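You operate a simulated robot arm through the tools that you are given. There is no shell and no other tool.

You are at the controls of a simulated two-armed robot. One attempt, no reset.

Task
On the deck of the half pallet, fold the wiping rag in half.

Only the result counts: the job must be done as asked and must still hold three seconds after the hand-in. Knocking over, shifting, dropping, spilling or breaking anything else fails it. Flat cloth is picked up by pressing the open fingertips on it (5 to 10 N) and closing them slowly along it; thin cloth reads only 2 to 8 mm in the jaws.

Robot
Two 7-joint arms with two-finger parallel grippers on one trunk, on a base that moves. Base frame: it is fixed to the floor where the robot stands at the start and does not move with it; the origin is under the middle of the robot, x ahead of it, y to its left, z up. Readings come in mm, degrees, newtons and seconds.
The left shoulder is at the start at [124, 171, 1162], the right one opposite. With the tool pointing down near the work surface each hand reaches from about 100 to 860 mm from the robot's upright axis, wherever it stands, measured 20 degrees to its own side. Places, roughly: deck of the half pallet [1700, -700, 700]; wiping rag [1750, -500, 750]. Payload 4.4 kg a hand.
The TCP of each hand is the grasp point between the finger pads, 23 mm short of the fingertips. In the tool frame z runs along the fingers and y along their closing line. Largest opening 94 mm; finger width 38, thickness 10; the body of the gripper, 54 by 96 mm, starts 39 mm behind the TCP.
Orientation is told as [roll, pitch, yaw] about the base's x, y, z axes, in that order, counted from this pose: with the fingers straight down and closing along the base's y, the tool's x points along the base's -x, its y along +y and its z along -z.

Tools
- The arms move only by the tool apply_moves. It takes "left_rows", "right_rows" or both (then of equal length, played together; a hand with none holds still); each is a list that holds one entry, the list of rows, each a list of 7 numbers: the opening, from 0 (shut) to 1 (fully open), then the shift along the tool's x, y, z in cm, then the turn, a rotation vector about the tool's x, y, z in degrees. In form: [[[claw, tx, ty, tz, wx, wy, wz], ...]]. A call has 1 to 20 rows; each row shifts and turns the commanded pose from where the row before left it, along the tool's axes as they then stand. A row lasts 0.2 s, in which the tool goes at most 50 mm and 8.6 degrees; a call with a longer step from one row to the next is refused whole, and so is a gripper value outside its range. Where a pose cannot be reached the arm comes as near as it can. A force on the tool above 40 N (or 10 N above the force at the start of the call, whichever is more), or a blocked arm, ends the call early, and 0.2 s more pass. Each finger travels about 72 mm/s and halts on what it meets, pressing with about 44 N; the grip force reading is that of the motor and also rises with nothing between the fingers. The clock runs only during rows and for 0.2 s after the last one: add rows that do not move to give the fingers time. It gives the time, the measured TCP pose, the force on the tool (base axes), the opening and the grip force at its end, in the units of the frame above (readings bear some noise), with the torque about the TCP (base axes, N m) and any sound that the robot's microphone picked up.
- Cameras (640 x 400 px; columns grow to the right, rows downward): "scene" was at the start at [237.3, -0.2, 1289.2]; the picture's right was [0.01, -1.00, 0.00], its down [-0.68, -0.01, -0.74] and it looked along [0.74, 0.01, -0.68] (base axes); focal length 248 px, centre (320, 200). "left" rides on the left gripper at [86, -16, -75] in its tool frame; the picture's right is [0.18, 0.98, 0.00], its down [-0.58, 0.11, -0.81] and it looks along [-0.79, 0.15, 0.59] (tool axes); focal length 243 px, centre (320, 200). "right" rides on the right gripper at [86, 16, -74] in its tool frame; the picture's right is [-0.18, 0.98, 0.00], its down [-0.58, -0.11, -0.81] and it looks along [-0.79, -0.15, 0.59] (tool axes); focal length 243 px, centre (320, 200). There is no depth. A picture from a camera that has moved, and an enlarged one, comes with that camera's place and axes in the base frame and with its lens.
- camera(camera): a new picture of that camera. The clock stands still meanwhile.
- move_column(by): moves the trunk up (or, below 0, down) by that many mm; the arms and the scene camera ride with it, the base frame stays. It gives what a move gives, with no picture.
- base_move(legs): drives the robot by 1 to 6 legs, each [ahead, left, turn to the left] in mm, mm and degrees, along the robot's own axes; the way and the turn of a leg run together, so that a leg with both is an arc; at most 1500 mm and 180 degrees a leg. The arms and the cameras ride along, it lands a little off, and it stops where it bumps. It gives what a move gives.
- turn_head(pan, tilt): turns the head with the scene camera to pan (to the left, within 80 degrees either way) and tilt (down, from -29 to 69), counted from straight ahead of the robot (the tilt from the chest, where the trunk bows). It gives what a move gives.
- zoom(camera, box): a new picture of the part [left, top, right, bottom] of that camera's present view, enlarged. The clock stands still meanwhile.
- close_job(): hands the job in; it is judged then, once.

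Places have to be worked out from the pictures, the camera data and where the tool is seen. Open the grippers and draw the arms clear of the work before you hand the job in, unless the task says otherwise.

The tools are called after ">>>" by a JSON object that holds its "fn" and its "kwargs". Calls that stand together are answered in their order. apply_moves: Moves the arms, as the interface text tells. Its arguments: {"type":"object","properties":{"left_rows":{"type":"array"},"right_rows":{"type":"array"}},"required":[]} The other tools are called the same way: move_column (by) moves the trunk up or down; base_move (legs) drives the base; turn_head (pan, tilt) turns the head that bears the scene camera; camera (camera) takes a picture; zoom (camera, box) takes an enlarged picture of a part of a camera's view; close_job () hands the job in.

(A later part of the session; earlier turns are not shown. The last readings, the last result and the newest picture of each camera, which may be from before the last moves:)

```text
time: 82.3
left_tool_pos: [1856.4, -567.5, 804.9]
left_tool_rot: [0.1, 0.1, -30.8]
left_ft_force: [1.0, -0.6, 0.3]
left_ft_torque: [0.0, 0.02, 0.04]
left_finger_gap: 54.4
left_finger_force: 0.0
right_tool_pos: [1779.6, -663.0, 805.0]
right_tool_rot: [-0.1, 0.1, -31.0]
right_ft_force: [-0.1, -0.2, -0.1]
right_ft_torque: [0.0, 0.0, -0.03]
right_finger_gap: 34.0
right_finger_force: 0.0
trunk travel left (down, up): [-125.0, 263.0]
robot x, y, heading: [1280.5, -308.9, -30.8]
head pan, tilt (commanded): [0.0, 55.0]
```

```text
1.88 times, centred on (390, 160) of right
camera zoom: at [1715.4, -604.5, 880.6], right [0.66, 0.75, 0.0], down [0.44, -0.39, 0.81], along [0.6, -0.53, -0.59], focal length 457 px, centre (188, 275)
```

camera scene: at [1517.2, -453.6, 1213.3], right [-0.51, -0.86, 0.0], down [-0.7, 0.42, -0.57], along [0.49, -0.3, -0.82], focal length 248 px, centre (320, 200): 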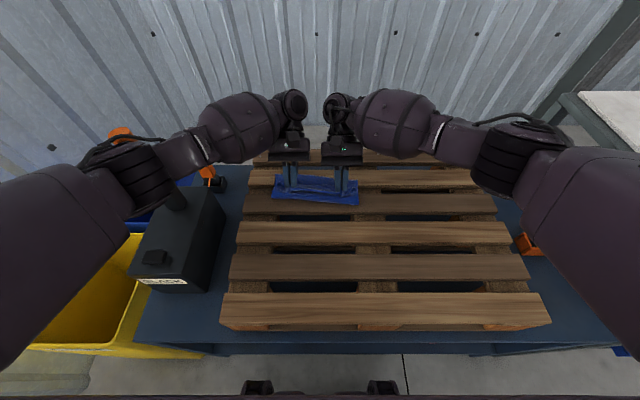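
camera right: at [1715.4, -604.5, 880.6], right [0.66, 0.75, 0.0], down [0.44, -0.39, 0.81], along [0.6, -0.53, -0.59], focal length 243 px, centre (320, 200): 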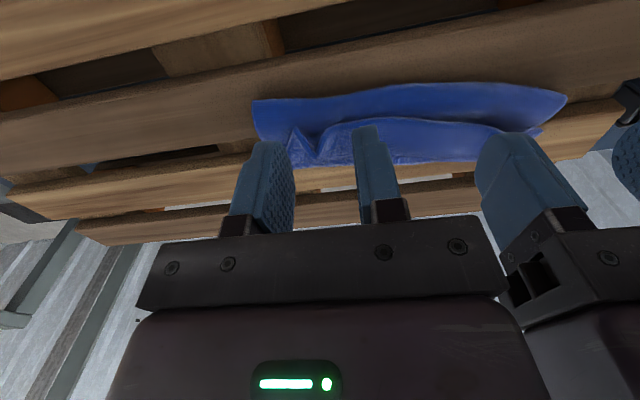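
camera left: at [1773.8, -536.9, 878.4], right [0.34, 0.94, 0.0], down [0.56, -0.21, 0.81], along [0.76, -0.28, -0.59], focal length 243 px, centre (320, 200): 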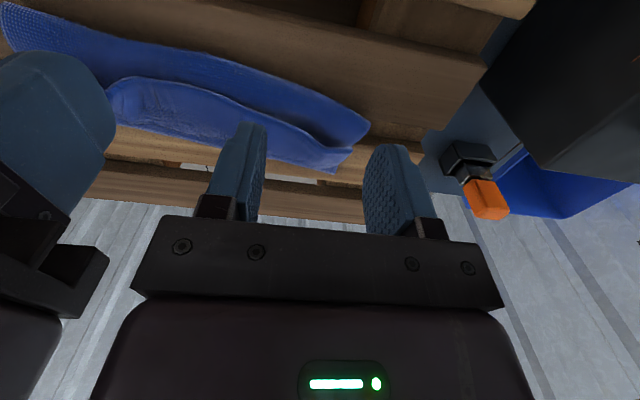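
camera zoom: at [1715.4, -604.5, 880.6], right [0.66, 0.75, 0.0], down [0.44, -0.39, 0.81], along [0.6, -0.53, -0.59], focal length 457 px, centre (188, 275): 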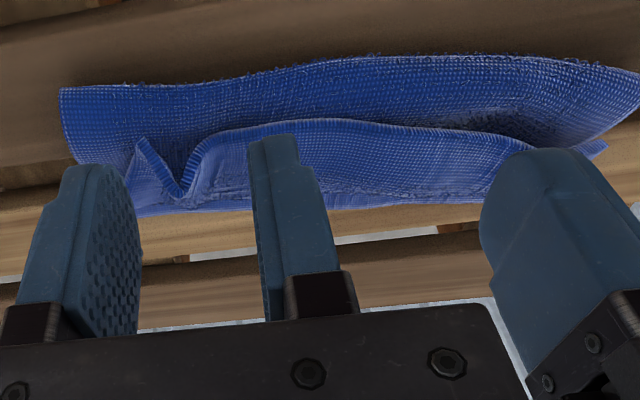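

The hem sits about 7 mm beyond the fingers' far faces. I lower to tip height of about 721, just above the upper layer.

>>> {"fn": "apply_moves", "kwargs": {"left_rows": [[[0.58, 0, 0, 1.5, 0, 0, 0], [0.58, 0, 0, 1.5, 0, 0, 0], [0.58, 0, 0, 1.5, 0, 0, 0], [0.58, 0, 0, 1.0, 0, 0, 0], [0.58, 0, 0, 0.3, 0, 0, 0], [0.58, 0, 0, 0.3, 0, 0, 0], [0.58, 0, 0, 0, 0, 0, 0]]], "right_rows": [[[0.36, 0, 0, 1.5, 0, 0, 0], [0.36, 0, 0, 1.5, 0, 0, 0], [0.36, 0, 0, 1.5, 0, 0, 0], [0.36, 0, 0, 1.0, 0, 0, 0], [0.36, 0, 0, 0.3, 0, 0, 0], [0.36, 0, 0, 0.3, 0, 0, 0], [0.36, 0, 0, 0, 0, 0, 0]]]}}

>>> {"fn": "zoom", "kwargs": {"camera": "left", "box": [80, 40, 420, 240]}}

>>> {"fn": "zoom", "kwargs": {"camera": "right", "box": [220, 60, 560, 260]}}

```text
time: 83.9
left_tool_pos: [1853.0, -568.5, 746.3]
left_tool_rot: [0.1, 0.0, -30.9]
left_ft_force: [0.1, 0.5, 0.0]
left_ft_torque: [-0.03, 0.01, -0.01]
left_finger_gap: 54.6
left_finger_force: 0.2
right_tool_pos: [1779.7, -661.3, 744.4]
right_tool_rot: [0.0, -0.2, -31.0]
right_ft_force: [-0.5, 0.0, 0.6]
right_ft_torque: [-0.02, -0.03, 0.02]
right_finger_gap: 34.0
right_finger_force: 0.0
trunk travel left (down, up): [-125.0, 263.0]
robot x, y, heading: [1279.4, -305.1, -31.1]
head pan, tilt (commanded): [0.0, 55.0]
```

```text
1.88 times, centred on (250, 140) of left
camera zoom: at [1771.4, -538.3, 819.6], right [0.35, 0.94, 0.0], down [0.55, -0.21, 0.81], along [0.76, -0.28, -0.59], focal length 457 px, centre (452, 313)
```

zoom: 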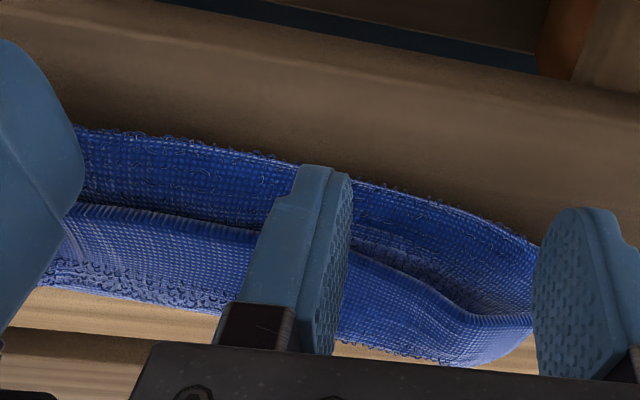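

```text
1.88 times, centred on (390, 160) of right
camera zoom: at [1713.9, -603.3, 820.5], right [0.66, 0.75, 0.0], down [0.44, -0.39, 0.81], along [0.6, -0.54, -0.59], focal length 457 px, centre (188, 275)
```

zoom: 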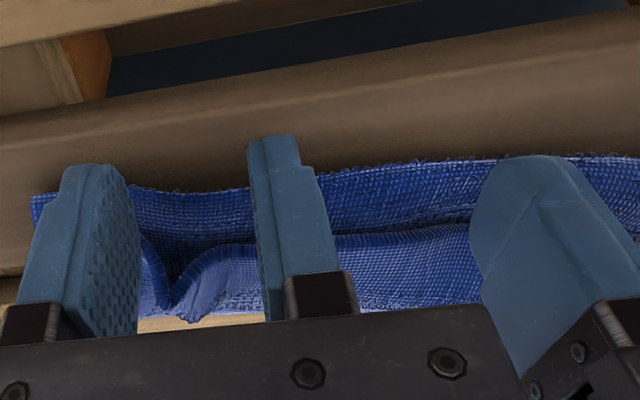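

No contact yet. I lower 2 mm more and sweep 25 mm towards the far side, then look.

>>> {"fn": "apply_moves", "kwargs": {"left_rows": [[[0.58, 0, 0, 0.1, 0, 0, 0], [0.58, 0, 0, 0.1, 0, 0, 0], [0.58, -0.5, 0, 0, 0, 0, 0], [0.58, -0.5, 0, 0, 0, 0, 0], [0.58, -0.5, 0, 0, 0, 0, 0], [0.58, -0.5, 0, 0, 0, 0, 0], [0.58, -0.5, 0, 0, 0, 0, 0]]], "right_rows": [[[0.36, 0, 0, 0.1, 0, 0, 0], [0.36, 0, 0, 0.05, 0, 0, 0], [0.36, -0.5, 0, 0, 0, 0, 0], [0.36, -0.5, 0, 0, 0, 0, 0], [0.36, -0.5, 0, 0, 0, 0, 0], [0.36, -0.5, 0, 0, 0, 0, 0], [0.36, -0.5, 0, 0, 0, 0, 0]]]}}

>>> {"fn": "zoom", "kwargs": {"camera": "left", "box": [80, 40, 420, 240]}}

>>> {"fn": "zoom", "kwargs": {"camera": "right", "box": [220, 60, 560, 260]}}

>>> {"fn": "zoom", "kwargs": {"camera": "scene", "box": [250, 150, 380, 230]}}

```text
time: 85.5
left_tool_pos: [1874.8, -582.3, 743.3]
left_tool_rot: [0.0, 0.0, -31.1]
left_ft_force: [-0.9, 0.2, 0.6]
left_ft_torque: [-0.03, 0.02, -0.01]
left_finger_gap: 54.5
left_finger_force: 0.1
right_tool_pos: [1799.0, -675.4, 742.1]
right_tool_rot: [0.0, 0.0, -31.0]
right_ft_force: [-1.5, 0.1, 0.6]
right_ft_torque: [0.02, 0.01, -0.02]
right_finger_gap: 33.7
right_finger_force: 0.1
trunk travel left (down, up): [-125.0, 263.0]
robot x, y, heading: [1282.2, -316.8, -30.8]
head pan, tilt (commanded): [0.0, 55.0]
```

```text
1.88 times, centred on (250, 140) of left
camera zoom: at [1792.7, -552.4, 817.7], right [0.35, 0.94, 0.0], down [0.55, -0.21, 0.81], along [0.76, -0.28, -0.59], focal length 457 px, centre (452, 313)
```

zoom: 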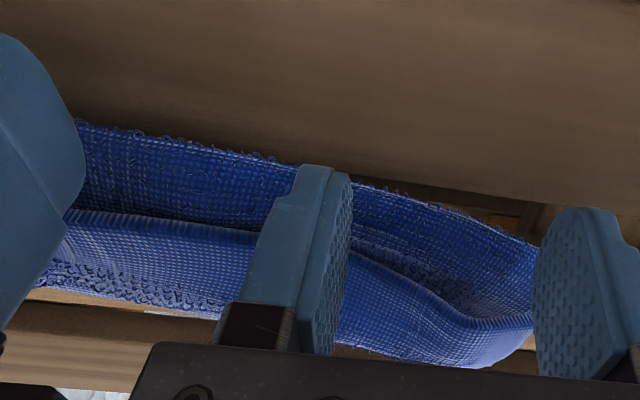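

```text
1.88 times, centred on (390, 160) of right
camera zoom: at [1734.8, -617.3, 817.4], right [0.66, 0.75, 0.0], down [0.44, -0.39, 0.81], along [0.6, -0.54, -0.59], focal length 457 px, centre (188, 275)
```

zoom: 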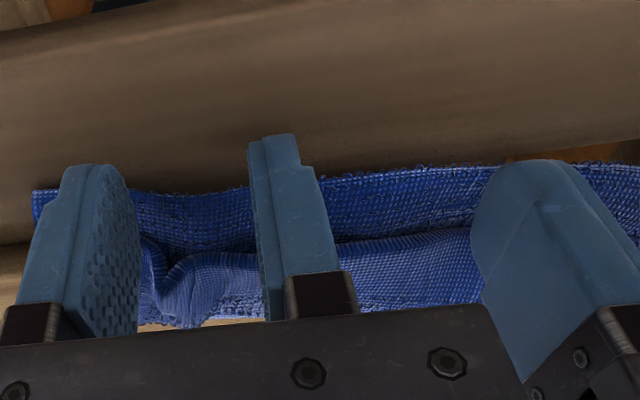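

```text
4.92 times, centred on (315, 190) of scene
camera zoom: at [1517.2, -453.7, 1213.2], right [-0.51, -0.86, 0.0], down [-0.7, 0.42, -0.57], along [0.49, -0.3, -0.82], focal length 1224 px, centre (345, 249)
```

zoom: 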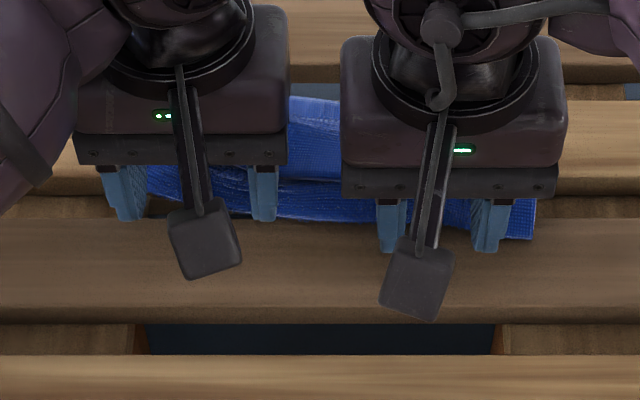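

The light rag slid along with the fingers instead (far edge now near 1986), so raking does not work unless it is pinned. I lift off and look at the whole state again.

>>> {"fn": "apply_moves", "kwargs": {"left_rows": [[[0.58, 0.6, 0, 0, 0, 0, 0], [0.58, 0, 0, -2, 0, 0, 0], [0.58, 0, 0, -3, 0, 0, 0], [0.58, 0, 0.0, -3, 0, 0, 0], [0.58, 2.5, 1.5, -1, 0, 0, 0], [0.58, 2.5, 1.5, 0, 0, 0, 0], [0.58, 2.5, 1.5, 0, 0, 0, 0], [0.58, 2.5, 1.5, 0, 0, 0, 0]]], "right_rows": [[[0.36, 0.6, 0, 0, 0, 0, 0], [0.36, 0, 0, -2, 0, 0, 0], [0.36, 0, 0, -3, 0, 0, 0], [0.36, 0, 0, -3, 0, 0, 0], [0.36, 2.5, -1.5, -1, 0, 0, 0], [0.36, 2.5, -1.5, 0, 0, 0, 0], [0.36, 2.5, -1.5, 0, 0, 0, 0], [0.36, 2.5, -1.5, 0, 0, 0, 0]]]}}

>>> {"fn": "zoom", "kwargs": {"camera": "scene", "box": [250, 140, 380, 220]}}

>>> {"fn": "camera", "kwargs": {"camera": "scene"}}

```text
time: 87.3
left_tool_pos: [1814.8, -474.1, 833.4]
left_tool_rot: [0.0, 0.0, -30.9]
left_ft_force: [-0.2, -0.5, -0.4]
left_ft_torque: [0.01, -0.01, 0.03]
left_finger_gap: 54.6
left_finger_force: 0.1
right_tool_pos: [1675.2, -672.1, 834.5]
right_tool_rot: [0.0, 0.0, -31.0]
right_ft_force: [-0.3, -0.7, 0.7]
right_ft_torque: [0.04, 0.01, 0.04]
right_finger_gap: 34.1
right_finger_force: 0.1
trunk travel left (down, up): [-125.0, 263.0]
robot x, y, heading: [1278.7, -308.6, -31.1]
head pan, tilt (commanded): [0.0, 55.0]
```

```text
4.92 times, centred on (315, 180) of scene
camera zoom: at [1517.0, -453.5, 1213.4], right [-0.51, -0.86, 0.0], down [-0.7, 0.42, -0.57], along [0.49, -0.3, -0.82], focal length 1224 px, centre (345, 298)
```

zoom: 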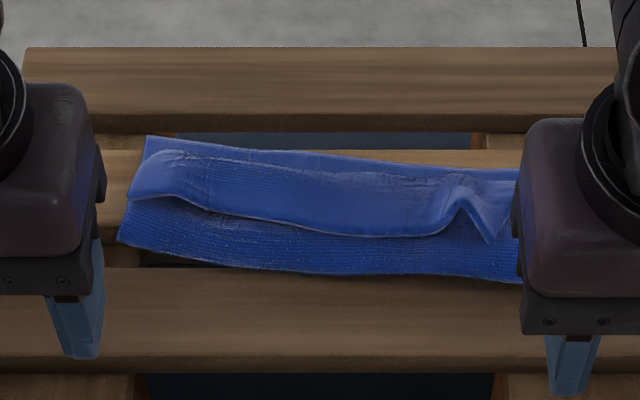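

```text
taken
camera scene: at [1517.0, -453.5, 1213.4], right [-0.51, -0.86, 0.0], down [-0.7, 0.42, -0.57], along [0.49, -0.3, -0.82], focal length 248 px, centre (320, 200)
```

scene: 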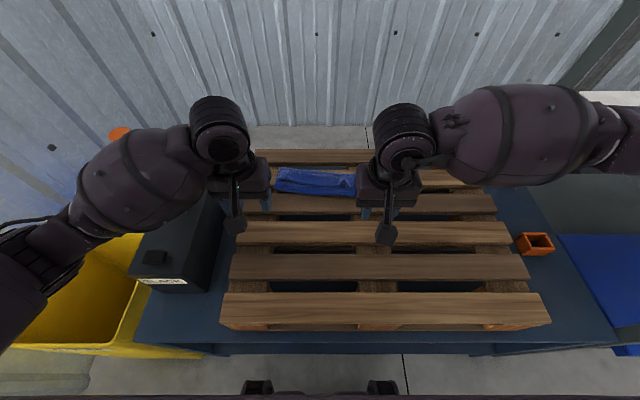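

The rag now spans 1895–1980 with its flap over a slat gap, a poor place to work. I will grip the hem at these two spots once more, unfold the rag flat back to its first place, and redo the fold with a better edge grip.

>>> {"fn": "apply_moves", "kwargs": {"left_rows": [[[0.42, -2.18, -0.83, 0, 0, 0, 0], [0.42, -2.18, -0.83, 0, 0, 0, 0], [0.42, -2.18, -0.83, 0, 0, 0, 0], [0.42, -2.18, -0.83, 0, 0, 0, 0], [0.42, -2.18, -0.84, 0, 0, 0, 0], [0.42, -2.18, -0.84, 0, 0, 0, 0], [0.42, 0, 0, 2.0, 0, 0, 0], [0.42, 0, 0, 2.0, 0, 0, 0], [0.42, 0, 0, 2.0, 0, 0, 0], [0.42, 0, 0, 1.0, 0, 0, 0], [0.42, 0, 0, 0, 0, 0, 0]]], "right_rows": [[[0.34, -2.42, 0.77, 0, 0, 0, 0], [0.34, -2.42, 0.77, 0, 0, 0, 0], [0.34, -2.42, 0.77, 0, 0, 0, 0], [0.34, -2.42, 0.77, 0, 0, 0, 0], [0.34, -2.42, 0.78, 0, 0, 0, 0], [0.34, -2.42, 0.78, 0, 0, 0, 0], [0.34, 0, 0, 2.0, 0, 0, 0], [0.34, 0, 0, 2.0, 0, 0, 0], [0.34, 0, 0, 2.0, 0, 0, 0], [0.34, 0, 0, 1.0, 0, 0, 0], [0.34, 0, 0, 0, 0, 0, 0]]]}}

>>> {"fn": "zoom", "kwargs": {"camera": "left", "box": [200, 60, 440, 240]}}

>>> {"fn": "zoom", "kwargs": {"camera": "right", "box": [200, 60, 440, 240]}}

```text
time: 89.7
left_tool_pos: [1903.0, -585.1, 763.2]
left_tool_rot: [0.1, 0.1, -30.9]
left_ft_force: [-0.5, 0.1, 0.1]
left_ft_torque: [-0.02, 0.0, -0.02]
left_finger_gap: 39.6
left_finger_force: 0.1
right_tool_pos: [1827.6, -706.5, 763.8]
right_tool_rot: [-0.1, 0.0, -31.0]
right_ft_force: [-0.5, -0.1, 0.6]
right_ft_torque: [0.02, 0.0, 0.03]
right_finger_gap: 31.9
right_finger_force: 0.1
trunk travel left (down, up): [-125.0, 263.0]
robot x, y, heading: [1278.4, -309.8, -31.0]
head pan, tilt (commanded): [0.0, 55.0]
```

```text
2.22 times, centred on (320, 150) of left
camera zoom: at [1820.5, -555.2, 837.2], right [0.35, 0.94, 0.0], down [0.55, -0.21, 0.81], along [0.76, -0.28, -0.59], focal length 539 px, centre (320, 311)
```

zoom: 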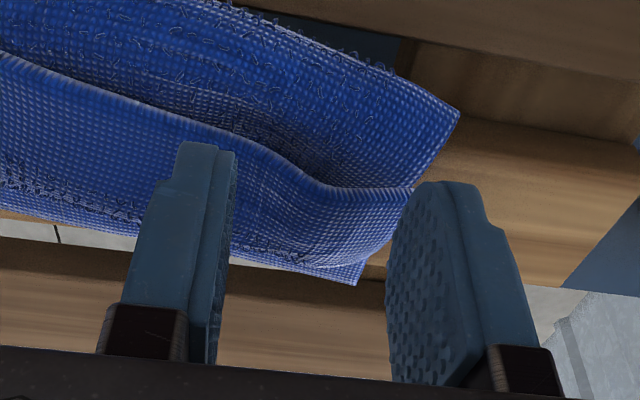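

```text
2.22 times, centred on (320, 150) of right
camera zoom: at [1764.2, -648.2, 839.8], right [0.66, 0.75, 0.0], down [0.44, -0.39, 0.81], along [0.6, -0.54, -0.59], focal length 539 px, centre (320, 311)
```

zoom: 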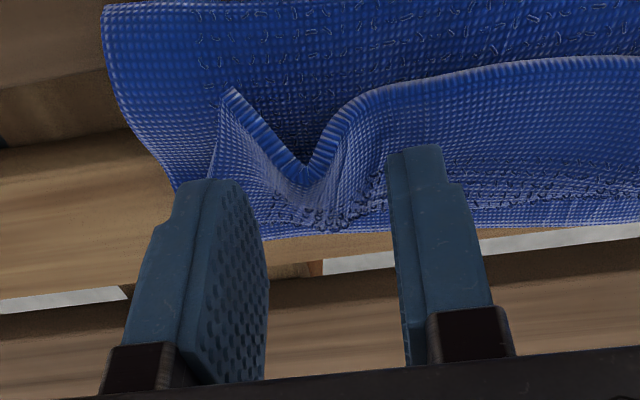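

Right fingers straddle the arch; the left needs 6 mm inwards to stay inside the corner. I adjust and lower both.

>>> {"fn": "apply_moves", "kwargs": {"left_rows": [[[0.42, 0, -0.3, 0.5, 0, 0, 0], [0.42, 0, -0.3, 0.5, 0, 0, 0], [0.42, 0, 0, 0.5, 0, 0, 0], [0.42, 0, 0, 0.2, 0, 0, 0], [0.42, 0, 0, 0.1, 0, 0, 0], [0.42, 0, 0, 0.1, 0, 0, 0], [0.42, 0, 0, 0.1, 0, 0, 0], [0.42, 0, 0, 0, 0, 0, 0]]], "right_rows": [[[0.34, 0, -0.1, 0.5, 0, 0, 0], [0.34, 0, -0.1, 0.5, 0, 0, 0], [0.34, 0, 0, 0.5, 0, 0, 0], [0.34, 0, 0, 0.2, 0, 0, 0], [0.34, 0, 0, 0.1, 0, 0, 0], [0.34, 0, 0, 0.1, 0, 0, 0], [0.34, 0, 0, 0.1, 0, 0, 0], [0.34, 0, 0, 0, 0, 0, 0]]]}}

```text
time: 91.5
left_tool_pos: [1897.1, -590.7, 744.3]
left_tool_rot: [0.0, -0.1, -31.0]
left_ft_force: [0.5, -1.2, 2.9]
left_ft_torque: [-0.07, -0.05, 0.0]
left_finger_gap: 39.3
left_finger_force: 0.9
right_tool_pos: [1826.2, -707.7, 741.5]
right_tool_rot: [-0.1, -0.2, -31.0]
right_ft_force: [0.7, 0.0, 7.9]
right_ft_torque: [0.01, -0.02, 0.02]
right_finger_gap: 32.1
right_finger_force: 0.1
trunk travel left (down, up): [-125.0, 263.0]
robot x, y, heading: [1280.0, -311.1, -30.9]
head pan, tilt (commanded): [0.0, 55.0]
```

Left 3 N, right 8 N. I press the left 0.5 mm more and close both slowly.

>>> {"fn": "apply_moves", "kwargs": {"left_rows": [[[0.4, 0, 0, 0.06, 0, 0, 0], [0.37, 0, 0, 0, 0, 0, 0], [0.34, 0, 0, 0, 0, 0, 0], [0.31, 0, 0, 0, 0, 0, 0], [0.28, 0, 0, 0, 0, 0, 0], [0.25, 0, 0, 0, 0, 0, 0], [0.22, 0, 0, 0, 0, 0, 0], [0.19, 0, 0, 0, 0, 0, 0], [0.16, 0, 0, 0, 0, 0, 0], [0.13, 0, 0, 0, 0, 0, 0], [0.1, 0, 0, 0, 0, 0, 0], [0.07, 0, 0, 0, 0, 0, 0], [0.04, 0, 0, 0, 0, 0, 0], [0, 0, 0, 0, 0, 0, 0], [0, 0, 0, 0, 0, 0, 0]]], "right_rows": [[[0.32, 0, 0, -0.02, 0, 0, 0], [0.3, 0, 0, 0, 0, 0, 0], [0.27, 0, 0, 0, 0, 0, 0], [0.25, 0, 0, 0, 0, 0, 0], [0.23, 0, 0, 0, 0, 0, 0], [0.2, 0, 0, 0, 0, 0, 0], [0.18, 0, 0, 0, 0, 0, 0], [0.16, 0, 0, 0, 0, 0, 0], [0.13, 0, 0, 0, 0, 0, 0], [0.11, 0, 0, 0, 0, 0, 0], [0.08, 0, 0, 0, 0, 0, 0], [0.06, 0, 0, 0, 0, 0, 0], [0.03, 0, 0, 0, 0, 0, 0], [0, 0, 0, 0, 0, 0, 0], [0, 0, 0, 0, 0, 0, 0]]]}}

>>> {"fn": "zoom", "kwargs": {"camera": "left", "box": [200, 60, 440, 240]}}

>>> {"fn": "zoom", "kwargs": {"camera": "right", "box": [200, 60, 440, 240]}}

```text
time: 94.7
left_tool_pos: [1897.2, -592.0, 744.5]
left_tool_rot: [-0.2, -0.1, -31.2]
left_ft_force: [-10.0, -16.2, 4.8]
left_ft_torque: [-0.45, 0.22, -0.17]
left_finger_gap: 4.2
left_finger_force: 44.3
right_tool_pos: [1826.4, -707.7, 743.1]
right_tool_rot: [0.1, -0.1, -30.9]
right_ft_force: [12.1, 15.8, 11.5]
right_ft_torque: [0.4, -0.27, 0.08]
right_finger_gap: 6.9
right_finger_force: 44.5
trunk travel left (down, up): [-125.0, 263.0]
robot x, y, heading: [1279.2, -310.5, -30.8]
head pan, tilt (commanded): [0.0, 55.0]
```

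```text
2.22 times, centred on (320, 150) of left
camera zoom: at [1814.5, -561.5, 818.9], right [0.35, 0.94, 0.0], down [0.55, -0.2, 0.81], along [0.76, -0.28, -0.59], focal length 539 px, centre (320, 311)
```

zoom: 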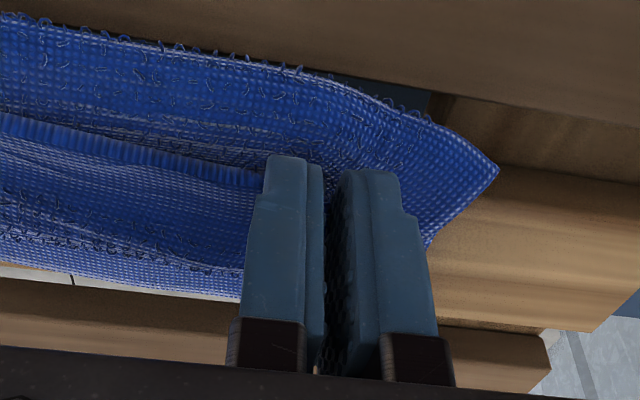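

```text
2.22 times, centred on (320, 150) of right
camera zoom: at [1762.0, -649.6, 819.0], right [0.66, 0.75, 0.0], down [0.44, -0.39, 0.81], along [0.61, -0.53, -0.59], focal length 539 px, centre (320, 311)
```

zoom: 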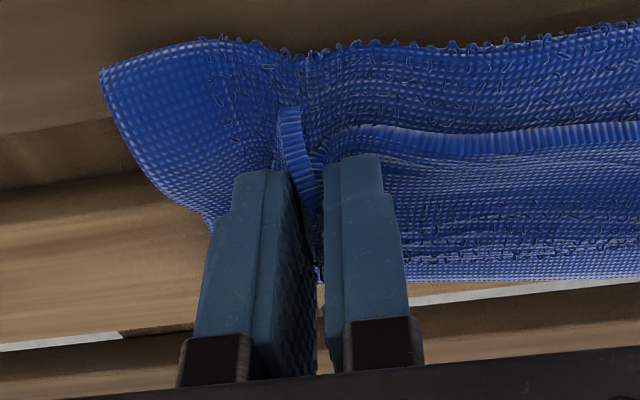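

The left holds one ridge (4.2 mm), but the right holds 6.9 mm, likely more layers. I open the right, raise it 5 mm and take only the upper arch.

>>> {"fn": "apply_moves", "kwargs": {"left_rows": [[[0, 0, -0.2, 0, 0, 0, 0], [0, 0, -0.2, -0.1, 0, 0, 0], [0, 0, 0, 0, 0, 0, 0], [0, 0, 0, 0, 0, 0, 0], [0, 0, 0, 0, 0, 0, 0], [0, 0, 0, 0, 0, 0, 0], [0, 0, 0, 0, 0, 0, 0], [0, 0, 0, 0, 0, 0, 0], [0, 0, 0, 0, 0, 0, 0], [0, 0, 0, 0, 0, 0, 0], [0, 0, 0, 0, 0, 0, 0], [0, 0, 0, 0, 0, 0, 0], [0, 0, 0, 0, 0, 0, 0]]], "right_rows": [[[0.05, 0, 0, 0, 0, 0, 0], [0.12, 0, 0, 0, 0, 0, 0], [0.2, 0, 0, -0.1, 0, 0, 0], [0.26, 0, 0, -0.2, 0, 0, 0], [0.26, 0.4, 0, -0.2, 0, 0, 0], [0.26, 0.4, 0, 0, 0, 0, 0], [0.22, 0, 0, 0, 0, 0, 0], [0.18, 0, 0, 0, 0, 0, 0], [0.14, 0, 0, 0, 0, 0, 0], [0.1, 0, 0, 0, 0, 0, 0], [0.05, 0, 0, 0, 0, 0, 0], [0, 0, 0, 0, 0, 0, 0], [0, 0, 0, 0, 0, 0, 0]]]}}

>>> {"fn": "zoom", "kwargs": {"camera": "right", "box": [200, 60, 440, 240]}}

```text
time: 97.5
left_tool_pos: [1895.5, -594.3, 744.4]
left_tool_rot: [-0.1, 0.0, -31.0]
left_ft_force: [-1.2, -3.1, 3.9]
left_ft_torque: [-0.1, 0.01, -0.11]
left_finger_gap: 4.1
left_finger_force: 44.1
right_tool_pos: [1817.9, -703.1, 747.9]
right_tool_rot: [0.0, -0.1, -30.9]
right_ft_force: [3.7, 4.7, 1.4]
right_ft_torque: [0.09, -0.1, 0.08]
right_finger_gap: 5.2
right_finger_force: 44.3
trunk travel left (down, up): [-125.0, 263.0]
robot x, y, heading: [1281.8, -314.6, -31.0]
head pan, tilt (commanded): [0.0, 55.0]
```

```text
2.22 times, centred on (320, 150) of right
camera zoom: at [1753.4, -645.3, 823.2], right [0.66, 0.75, 0.0], down [0.44, -0.39, 0.81], along [0.6, -0.53, -0.59], focal length 539 px, centre (320, 311)
```

zoom: 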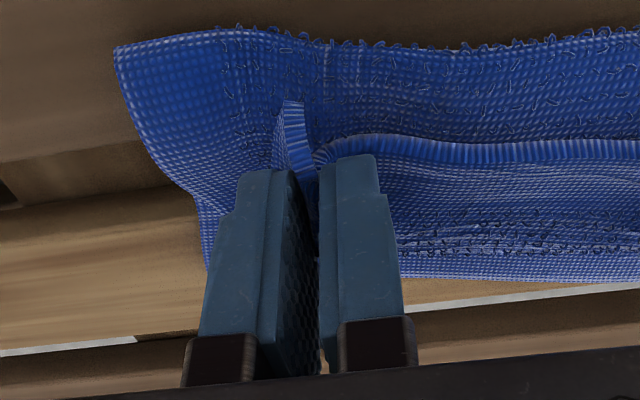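

Now 5.2 mm on the right. I lift both by 35 mm and bring them 25 mm nearer to see whether only the flap comes up.

>>> {"fn": "apply_moves", "kwargs": {"left_rows": [[[0, 0, 0, -0.6, 0, 0, 0], [0, 0, 0, -0.6, 0, 0, 0], [0, 0.3, 0, -0.6, 0, 0, 0], [0, 0.5, 0, -0.6, 0, 0, 0], [0, 0.8, 0, -0.6, 0, 0, 0], [0, 0.9, 0, -0.5, 0, 0, 0], [0, 0, 0, 0, 0, 0, 0]]], "right_rows": [[[0, 0, 0, -0.6, 0, 0, 0], [0, 0, 0, -0.6, 0, 0, 0], [0, 0.3, 0, -0.6, 0, 0, 0], [0, 0.5, 0, -0.6, 0, 0, 0], [0, 0.8, 0, -0.6, 0, 0, 0], [0, 0.9, 0, -0.5, 0, 0, 0], [0, 0, 0, 0, 0, 0, 0]]]}}

>>> {"fn": "camera", "kwargs": {"camera": "left"}}

>>> {"fn": "camera", "kwargs": {"camera": "right"}}

>>> {"fn": "zoom", "kwargs": {"camera": "scene", "box": [250, 140, 380, 220]}}

```text
time: 99.1
left_tool_pos: [1875.3, -581.1, 777.4]
left_tool_rot: [0.0, 0.0, -31.1]
left_ft_force: [-3.9, -3.2, 0.4]
left_ft_torque: [-0.05, 0.05, -0.09]
left_finger_gap: 4.0
left_finger_force: 44.1
right_tool_pos: [1798.8, -692.3, 784.5]
right_tool_rot: [0.0, 0.0, -30.9]
right_ft_force: [1.9, 3.3, -0.1]
right_ft_torque: [0.02, -0.09, 0.07]
right_finger_gap: 5.1
right_finger_force: 44.0
trunk travel left (down, up): [-125.0, 263.0]
robot x, y, heading: [1278.7, -310.5, -31.1]
head pan, tilt (commanded): [0.0, 55.0]
```

```text
taken
camera left: at [1792.2, -551.0, 852.2], right [0.35, 0.94, 0.0], down [0.55, -0.21, 0.81], along [0.76, -0.28, -0.59], focal length 243 px, centre (320, 200)
```

left: 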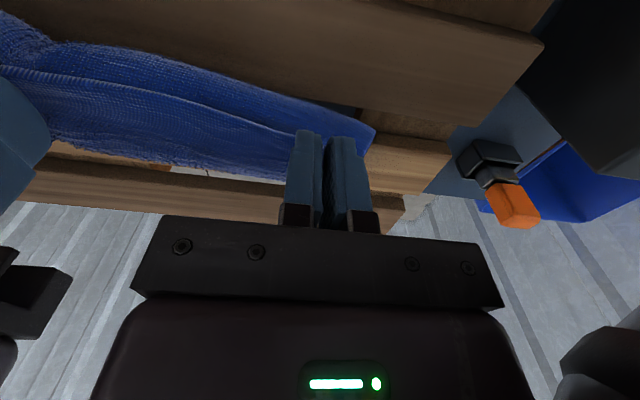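

```text
taken
camera right: at [1733.4, -634.1, 859.6], right [0.66, 0.75, 0.0], down [0.44, -0.39, 0.81], along [0.6, -0.53, -0.59], focal length 243 px, centre (320, 200)
```

right: 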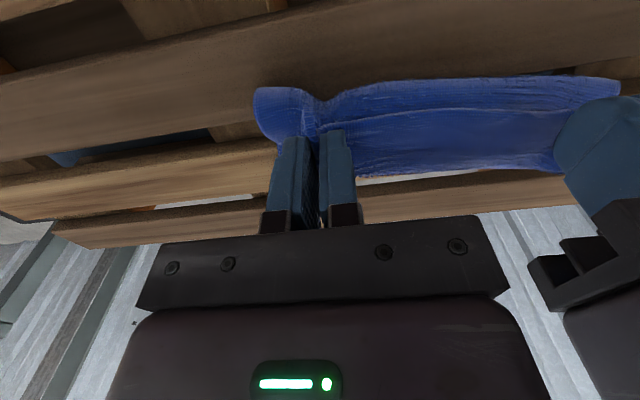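

```text
4.92 times, centred on (315, 180) of scene
camera zoom: at [1517.5, -453.8, 1213.1], right [-0.51, -0.86, 0.0], down [-0.7, 0.42, -0.57], along [0.49, -0.3, -0.82], focal length 1224 px, centre (345, 298)
```

zoom: 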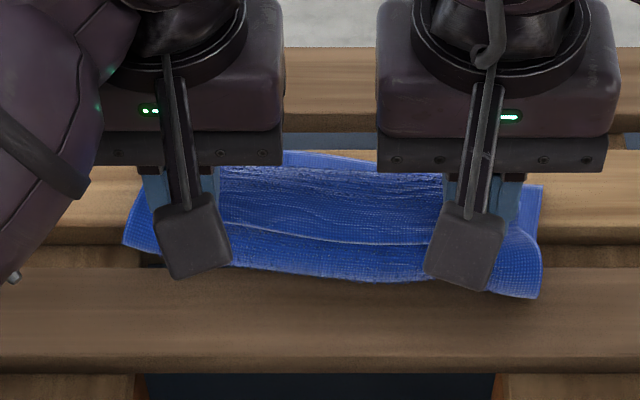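

The flap is lifting, with a pucker near the right hand. I carry on nearer and higher, to pull the upper layer back over.

>>> {"fn": "apply_moves", "kwargs": {"left_rows": [[[0, 0.8, 0, -0.6, 0, 0, 0], [0, 0.8, 0, -0.6, 0, 0, 0], [0, 0.8, 0, -0.4, 0, 0, 0], [0, 0.8, 0, -0.2, 0, 0, 0], [0, 0.8, 0, 0, 0, 0, 0], [0, 0.8, 0, 0, 0, 0, 0], [0, 0.8, 0, 0, 0, 0, 0], [0, 0.8, 0, 0, 0, 0, 0], [0, 0, 0, 0, 0, 0, 0]]], "right_rows": [[[0, 0.8, 0, -0.6, 0, 0, 0], [0, 0.8, 0, -0.4, 0, 0, 0], [0, 0.8, 0, -0.1, 0, 0, 0], [0, 0.8, 0, 0, 0, 0, 0], [0, 0.8, 0, 0, 0, 0, 0], [0, 0.8, 0, 0, 0, 0, 0], [0, 0.8, 0, 0, 0, 0, 0], [0, 0.8, 0, 0, 0, 0, 0], [0, 0, 0, 0, 0, 0, 0]]]}}

>>> {"fn": "camera", "kwargs": {"camera": "left"}}

>>> {"fn": "camera", "kwargs": {"camera": "right"}}

>>> {"fn": "zoom", "kwargs": {"camera": "scene", "box": [240, 130, 400, 230]}}

```text
time: 101.1
left_tool_pos: [1821.1, -550.0, 796.0]
left_tool_rot: [-0.1, 0.0, -31.0]
left_ft_force: [-0.5, -1.5, -0.2]
left_ft_torque: [-0.04, 0.03, -0.03]
left_finger_gap: 3.8
left_finger_force: 44.0
right_tool_pos: [1743.1, -659.1, 793.8]
right_tool_rot: [0.0, 0.0, -31.0]
right_ft_force: [2.1, 2.3, 0.0]
right_ft_torque: [0.03, -0.02, 0.01]
right_finger_gap: 5.2
right_finger_force: 43.9
trunk travel left (down, up): [-125.0, 263.0]
robot x, y, heading: [1280.9, -309.5, -31.2]
head pan, tilt (commanded): [0.0, 55.0]
```

```text
taken
camera left: at [1738.0, -520.1, 870.5], right [0.35, 0.94, 0.0], down [0.55, -0.21, 0.81], along [0.76, -0.28, -0.59], focal length 243 px, centre (320, 200)
```

left: 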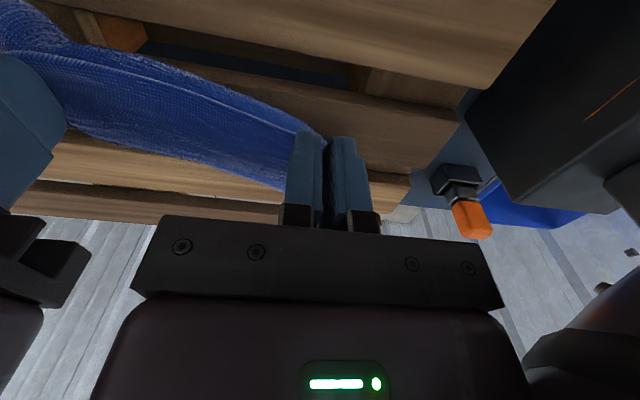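

```text
taken
camera right: at [1679.2, -600.5, 869.0], right [0.66, 0.75, 0.0], down [0.44, -0.39, 0.81], along [0.6, -0.54, -0.59], focal length 243 px, centre (320, 200)
```

right: 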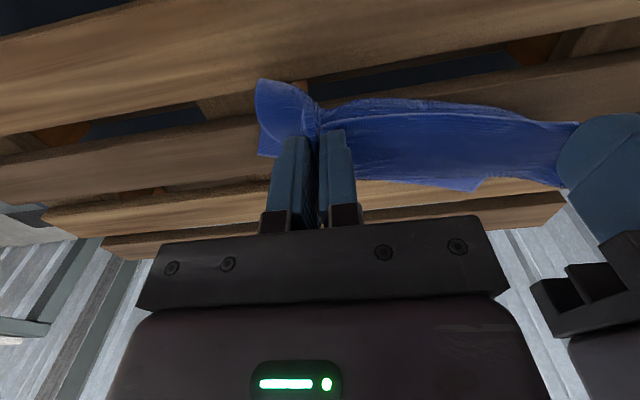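

```text
4.00 times, centred on (320, 180) of scene
camera zoom: at [1517.5, -453.8, 1213.1], right [-0.51, -0.86, 0.0], down [-0.7, 0.42, -0.57], along [0.49, -0.3, -0.82], focal length 994 px, centre (320, 280)
```

zoom: 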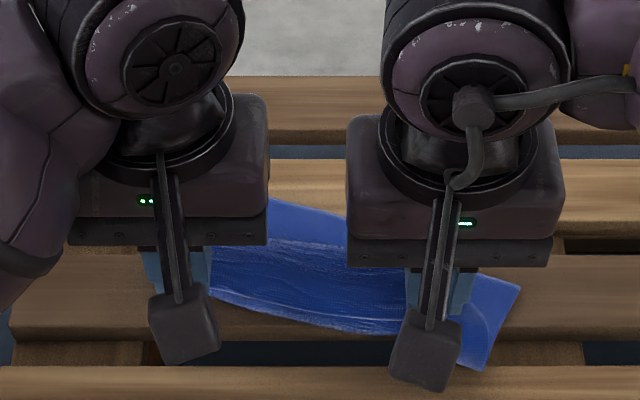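

The right jaw also nipped the fold front, so it pulls the wrong part. I open the right hand and lift it clear, while the left keeps hold of the near-left corner.

>>> {"fn": "apply_moves", "kwargs": {"left_rows": [[[0, 0, 0, 0, 0, 0, 0], [0, 0, 0, 0, 0, 0, 0], [0, 0, 0, 0, 0, 0, 0], [0, 0, 0, 0, 0, 0, 0], [0, 0, 0, 0, 0, 0, 0], [0, 0, 0, 0, 0, 0, 0], [0, 0, 0, 0, 0, 0, 0], [0, 0, 0, 0, 0, 0, 0]]], "right_rows": [[[0.15, 0, 0, 0, 0, 0, 0], [0.4, 0, 0, 0, 0, 0, 0], [0.6, 0, 0, -0.5, 0, 0, 0], [0.6, 0, 0, -2, 0, 0, 0], [0.6, 0, -1, -2, 0, 0, 0], [0.6, 0, -2.5, -1, 0, 0, 0], [0.6, 0, -3, 0, 0, 0, 0], [0.6, 0, -3, 0, 0, 0, 0]]]}}

>>> {"fn": "zoom", "kwargs": {"camera": "scene", "box": [240, 130, 400, 230]}}

>>> {"fn": "camera", "kwargs": {"camera": "right"}}

>>> {"fn": "camera", "kwargs": {"camera": "left"}}

```text
time: 102.9
left_tool_pos: [1819.6, -549.9, 795.7]
left_tool_rot: [-0.1, -0.1, -31.0]
left_ft_force: [1.0, -0.2, -0.2]
left_ft_torque: [0.03, -0.06, 0.01]
left_finger_gap: 3.9
left_finger_force: 44.2
right_tool_pos: [1690.8, -738.7, 849.7]
right_tool_rot: [0.1, -0.1, -30.9]
right_ft_force: [0.3, 0.0, 0.6]
right_ft_torque: [0.0, 0.01, 0.01]
right_finger_gap: 56.6
right_finger_force: 0.0
trunk travel left (down, up): [-125.0, 263.0]
robot x, y, heading: [1284.3, -309.7, -31.2]
head pan, tilt (commanded): [0.0, 55.0]
```

```text
4.00 times, centred on (320, 180) of scene
camera zoom: at [1517.0, -453.9, 1213.3], right [-0.51, -0.86, 0.0], down [-0.7, 0.42, -0.57], along [0.49, -0.3, -0.82], focal length 994 px, centre (320, 280)
```

zoom: 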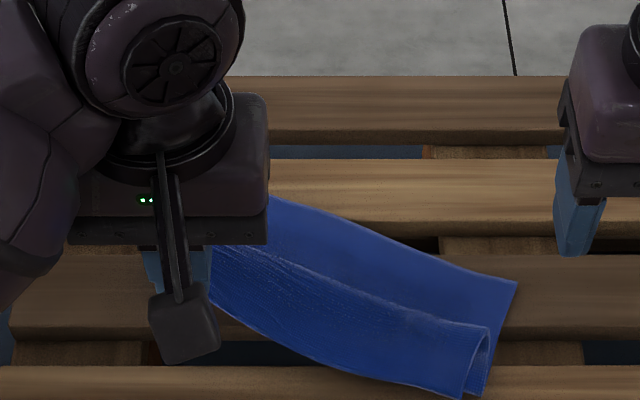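

```text
taken
camera right: at [1626.9, -680.3, 925.0], right [0.66, 0.75, 0.0], down [0.44, -0.39, 0.81], along [0.6, -0.53, -0.59], focal length 243 px, centre (320, 200)
```

right: 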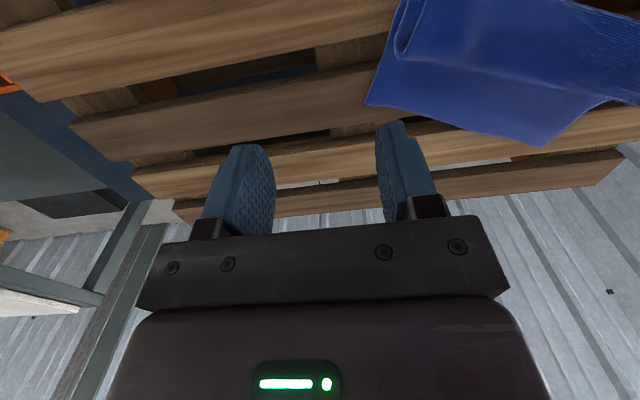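

```text
taken
camera left: at [1737.8, -520.3, 870.9], right [0.35, 0.94, 0.0], down [0.55, -0.21, 0.81], along [0.76, -0.28, -0.59], focal length 243 px, centre (320, 200)
```

left: 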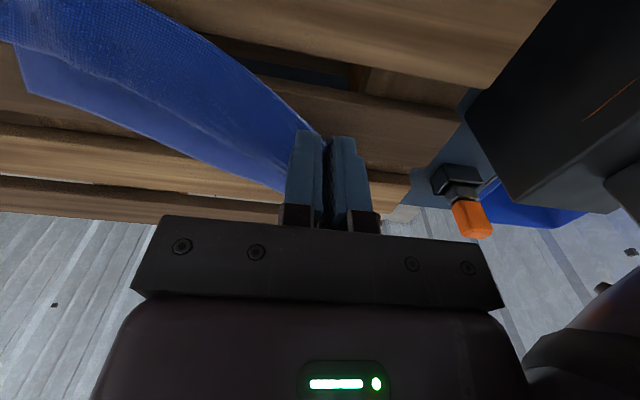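

The rag has turned about 23° with its right end nearer, loosely doubled. I pull the held near-left corner towards me and down, to open the rag and turn it straight.

>>> {"fn": "apply_moves", "kwargs": {"left_rows": [[[0, 0.8, 0.2, 0, 0, 0, 0], [0, 0.8, 0.2, 0.2, 0, 0, 0], [0, 0.8, 0.2, 0.4, 0, 0, 0], [0, 0.8, 0.2, 0.6, 0, 0, 0], [0, 0.8, 0.2, 0.8, 0, 0, 0], [0, 0.8, 0.2, 0.8, 0, 0, 0], [0, 0.8, 0.2, 0.8, 0, 0, 0], [0, 0.8, 0.1, 0.8, 0, 0, 0], [0, 0, 0, 0, 0, 0, 0]]]}}

>>> {"fn": "zoom", "kwargs": {"camera": "scene", "box": [230, 130, 410, 240]}}

>>> {"fn": "camera", "kwargs": {"camera": "right"}}

>>> {"fn": "camera", "kwargs": {"camera": "left"}}

```text
time: 104.9
left_tool_pos: [1772.1, -504.0, 752.2]
left_tool_rot: [0.0, 0.0, -31.0]
left_ft_force: [0.1, 0.0, 0.2]
left_ft_torque: [0.01, -0.01, -0.04]
left_finger_gap: 4.3
left_finger_force: 43.8
right_tool_pos: [1690.9, -738.9, 848.8]
right_tool_rot: [0.0, 0.0, -31.0]
right_ft_force: [-0.1, -1.0, -0.7]
right_ft_torque: [0.0, -0.02, -0.01]
right_finger_gap: 56.6
right_finger_force: 0.1
trunk travel left (down, up): [-125.0, 263.0]
robot x, y, heading: [1277.3, -308.9, -31.0]
head pan, tilt (commanded): [0.0, 55.0]
```

```text
3.56 times, centred on (320, 185) of scene
camera zoom: at [1517.4, -453.8, 1213.2], right [-0.51, -0.86, 0.0], down [-0.7, 0.42, -0.57], along [0.49, -0.3, -0.82], focal length 884 px, centre (320, 253)
```

zoom: 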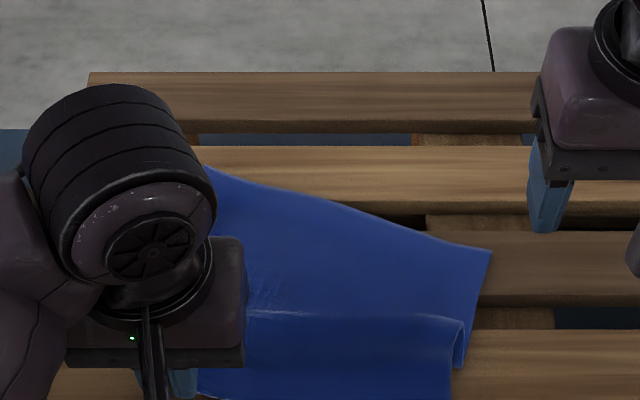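

```text
taken
camera right: at [1627.4, -679.9, 924.5], right [0.66, 0.75, 0.0], down [0.44, -0.39, 0.81], along [0.6, -0.54, -0.59], focal length 243 px, centre (320, 200)
```

right: 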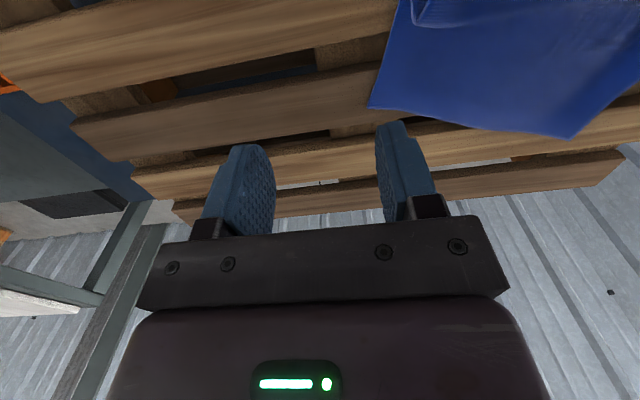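

```text
taken
camera left: at [1690.9, -474.0, 826.2], right [0.35, 0.94, 0.0], down [0.55, -0.21, 0.81], along [0.76, -0.28, -0.59], focal length 243 px, centre (320, 200)
```

left: 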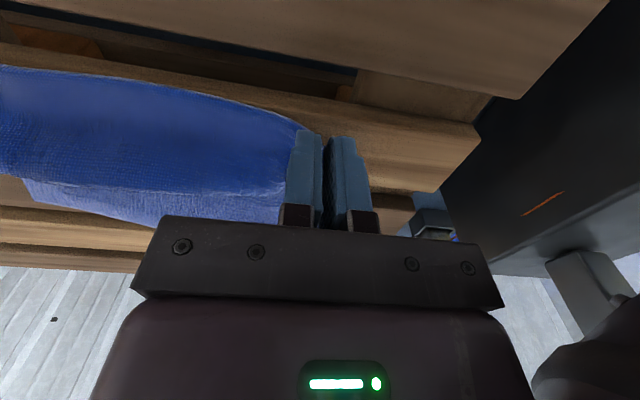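

The rag is opening out. I look at the full scene to see the near side.

>>> {"fn": "zoom", "kwargs": {"camera": "scene", "box": [220, 150, 420, 275]}}

```text
3.20 times, centred on (320, 212) of scene
camera zoom: at [1517.4, -453.8, 1213.2], right [-0.51, -0.86, 0.0], down [-0.7, 0.42, -0.57], along [0.49, -0.3, -0.82], focal length 795 px, centre (320, 160)
```

zoom: 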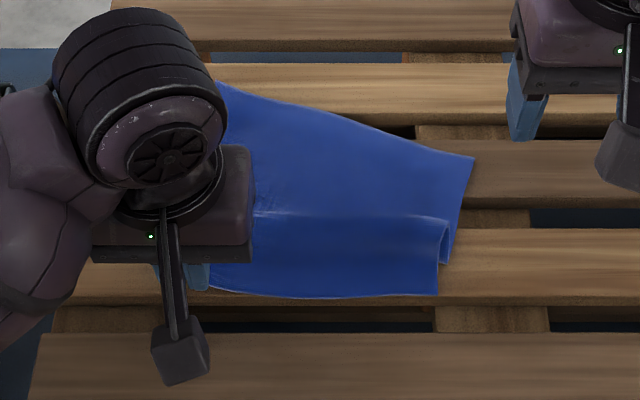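

Left side is flat again (corner to corner about 190 mm), but the right side still holds a 68 mm overlap: near-right corner at (1772, 311), far-right corner at (1888, 274). I bring the right hand over the far-right corner to pull it outwards.

>>> {"fn": "apply_moves", "kwargs": {"right_rows": [[[0.38, -1.5, 1.5, 0, 0, 0, 0], [0.38, -1.5, 1.5, 0, 0, 0, 0], [0.38, -1.5, 1.5, 0, 0, 0, 0], [0.38, 0, 1.75, 0, 0, 0, 0], [0.38, 0, 0, 2, 0, 0, 0], [0.38, 0, 0, 2, 0, 0, 0], [0.38, 0, 0, 2, 0, 0, 0], [0.38, 0, 0, 2, 0, 0, 0], [0.38, 0, 0, 0.6, 0, 0, 0], [0.38, 0, 0, 0, 0, 0, 0]]]}}

>>> {"fn": "camera", "kwargs": {"camera": "right"}}

>>> {"fn": "zoom", "kwargs": {"camera": "scene", "box": [220, 150, 420, 275]}}

```text
time: 107.1
left_tool_pos: [1773.7, -504.4, 752.0]
left_tool_rot: [0.0, 0.1, -31.2]
left_ft_force: [-0.5, 0.5, 0.9]
left_ft_torque: [0.03, 0.01, -0.02]
left_finger_gap: 4.3
left_finger_force: 43.9
right_tool_pos: [1765.4, -710.7, 761.5]
right_tool_rot: [0.0, 0.0, -31.0]
right_ft_force: [0.7, -0.6, 0.2]
right_ft_torque: [-0.02, 0.0, 0.0]
right_finger_gap: 35.7
right_finger_force: 0.0
trunk travel left (down, up): [-125.0, 263.0]
robot x, y, heading: [1280.3, -311.7, -31.3]
head pan, tilt (commanded): [0.0, 55.0]
```

```text
taken
camera right: at [1700.9, -652.4, 837.5], right [0.66, 0.75, 0.0], down [0.44, -0.39, 0.81], along [0.6, -0.54, -0.59], focal length 243 px, centre (320, 200)
```

right: 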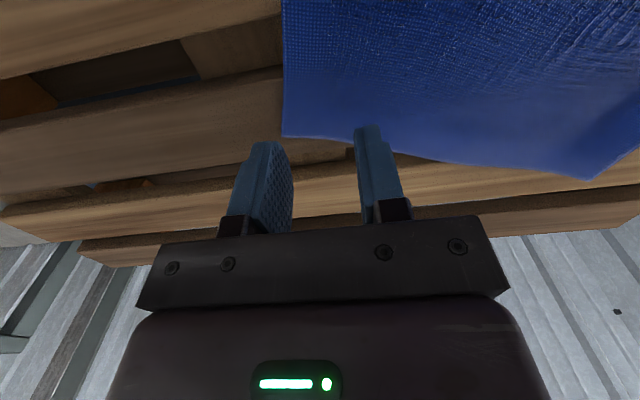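

```text
3.20 times, centred on (320, 212) of scene
camera zoom: at [1517.4, -453.8, 1213.2], right [-0.51, -0.86, 0.0], down [-0.7, 0.42, -0.57], along [0.49, -0.3, -0.82], focal length 795 px, centre (320, 160)
```

zoom: 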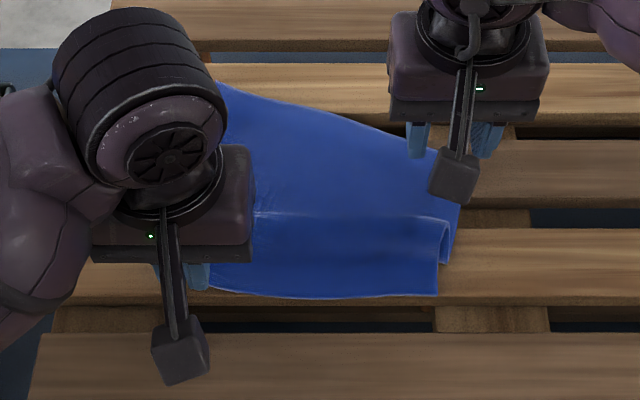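

The right fingers straddle the cloth just inside the far-right corner (1889, 274). I lower to press it on the slat.

>>> {"fn": "apply_moves", "kwargs": {"right_rows": [[[0.38, 0, 0, 0.7, 0, 0, 0], [0.38, 0, 0, 0.7, 0, 0, 0], [0.38, 0, 0, 0.6, 0, 0, 0], [0.38, 0, 0, 0.3, 0, 0, 0], [0.38, 0, 0, 0.1, 0, 0, 0], [0.38, 0, 0, 0.1, 0, 0, 0], [0.38, 0, 0, 0.1, 0, 0, 0], [0.38, 0, 0, 0, 0, 0, 0]]]}}

```text
time: 108.9
left_tool_pos: [1773.3, -504.6, 751.8]
left_tool_rot: [0.0, 0.0, -30.9]
left_ft_force: [-0.3, 0.1, 0.7]
left_ft_torque: [0.01, -0.04, 0.0]
left_finger_gap: 3.9
left_finger_force: 43.9
right_tool_pos: [1764.5, -709.9, 735.8]
right_tool_rot: [-0.1, 0.0, -31.0]
right_ft_force: [-0.3, -0.1, 1.9]
right_ft_torque: [0.01, -0.03, 0.03]
right_finger_gap: 35.5
right_finger_force: 0.1
trunk travel left (down, up): [-125.0, 263.0]
robot x, y, heading: [1280.4, -312.5, -31.3]
head pan, tilt (commanded): [0.0, 55.0]
```

Just touching (2 N). I press 1 mm more and close slowly to gather the cloth.

>>> {"fn": "apply_moves", "kwargs": {"right_rows": [[[0.38, 0, 0, 0.09, 0, 0, 0], [0.36, 0, 0, 0, 0, 0, 0], [0.33, 0, 0, 0, 0, 0, 0], [0.3, 0, 0, 0, 0, 0, 0], [0.27, 0, 0, 0, 0, 0, 0], [0.24, 0, 0, 0, 0, 0, 0], [0.21, 0, 0, 0, 0, 0, 0], [0.18, 0, 0, 0, 0, 0, 0], [0.15, 0, 0, 0, 0, 0, 0], [0.12, 0, 0, 0, 0, 0, 0], [0.09, 0, 0, 0, 0, 0, 0], [0.06, 0, 0, 0, 0, 0, 0], [0.03, 0, 0, 0, 0, 0, 0], [0, 0, 0, 0, 0, 0, 0], [0, 0, 0, 0, 0, 0, 0]]]}}

>>> {"fn": "zoom", "kwargs": {"camera": "right", "box": [200, 60, 440, 240]}}

```text
time: 112.1
left_tool_pos: [1773.2, -504.2, 752.3]
left_tool_rot: [0.1, 0.0, -31.0]
left_ft_force: [0.4, -0.8, 0.2]
left_ft_torque: [0.01, -0.03, 0.01]
left_finger_gap: 4.1
left_finger_force: 44.3
right_tool_pos: [1764.6, -709.4, 735.5]
right_tool_rot: [0.1, 0.0, -31.0]
right_ft_force: [1.3, 1.1, 8.3]
right_ft_torque: [0.06, -0.05, 0.04]
right_finger_gap: 4.1
right_finger_force: 43.9
trunk travel left (down, up): [-125.0, 263.0]
robot x, y, heading: [1280.3, -309.9, -30.9]
head pan, tilt (commanded): [0.0, 55.0]
```

```text
2.22 times, centred on (320, 150) of right
camera zoom: at [1700.5, -650.9, 812.4], right [0.66, 0.75, 0.0], down [0.44, -0.39, 0.81], along [0.6, -0.54, -0.59], focal length 539 px, centre (320, 311)
```

zoom: 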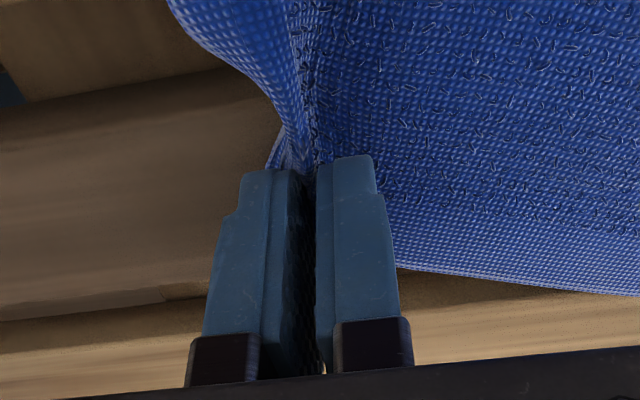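

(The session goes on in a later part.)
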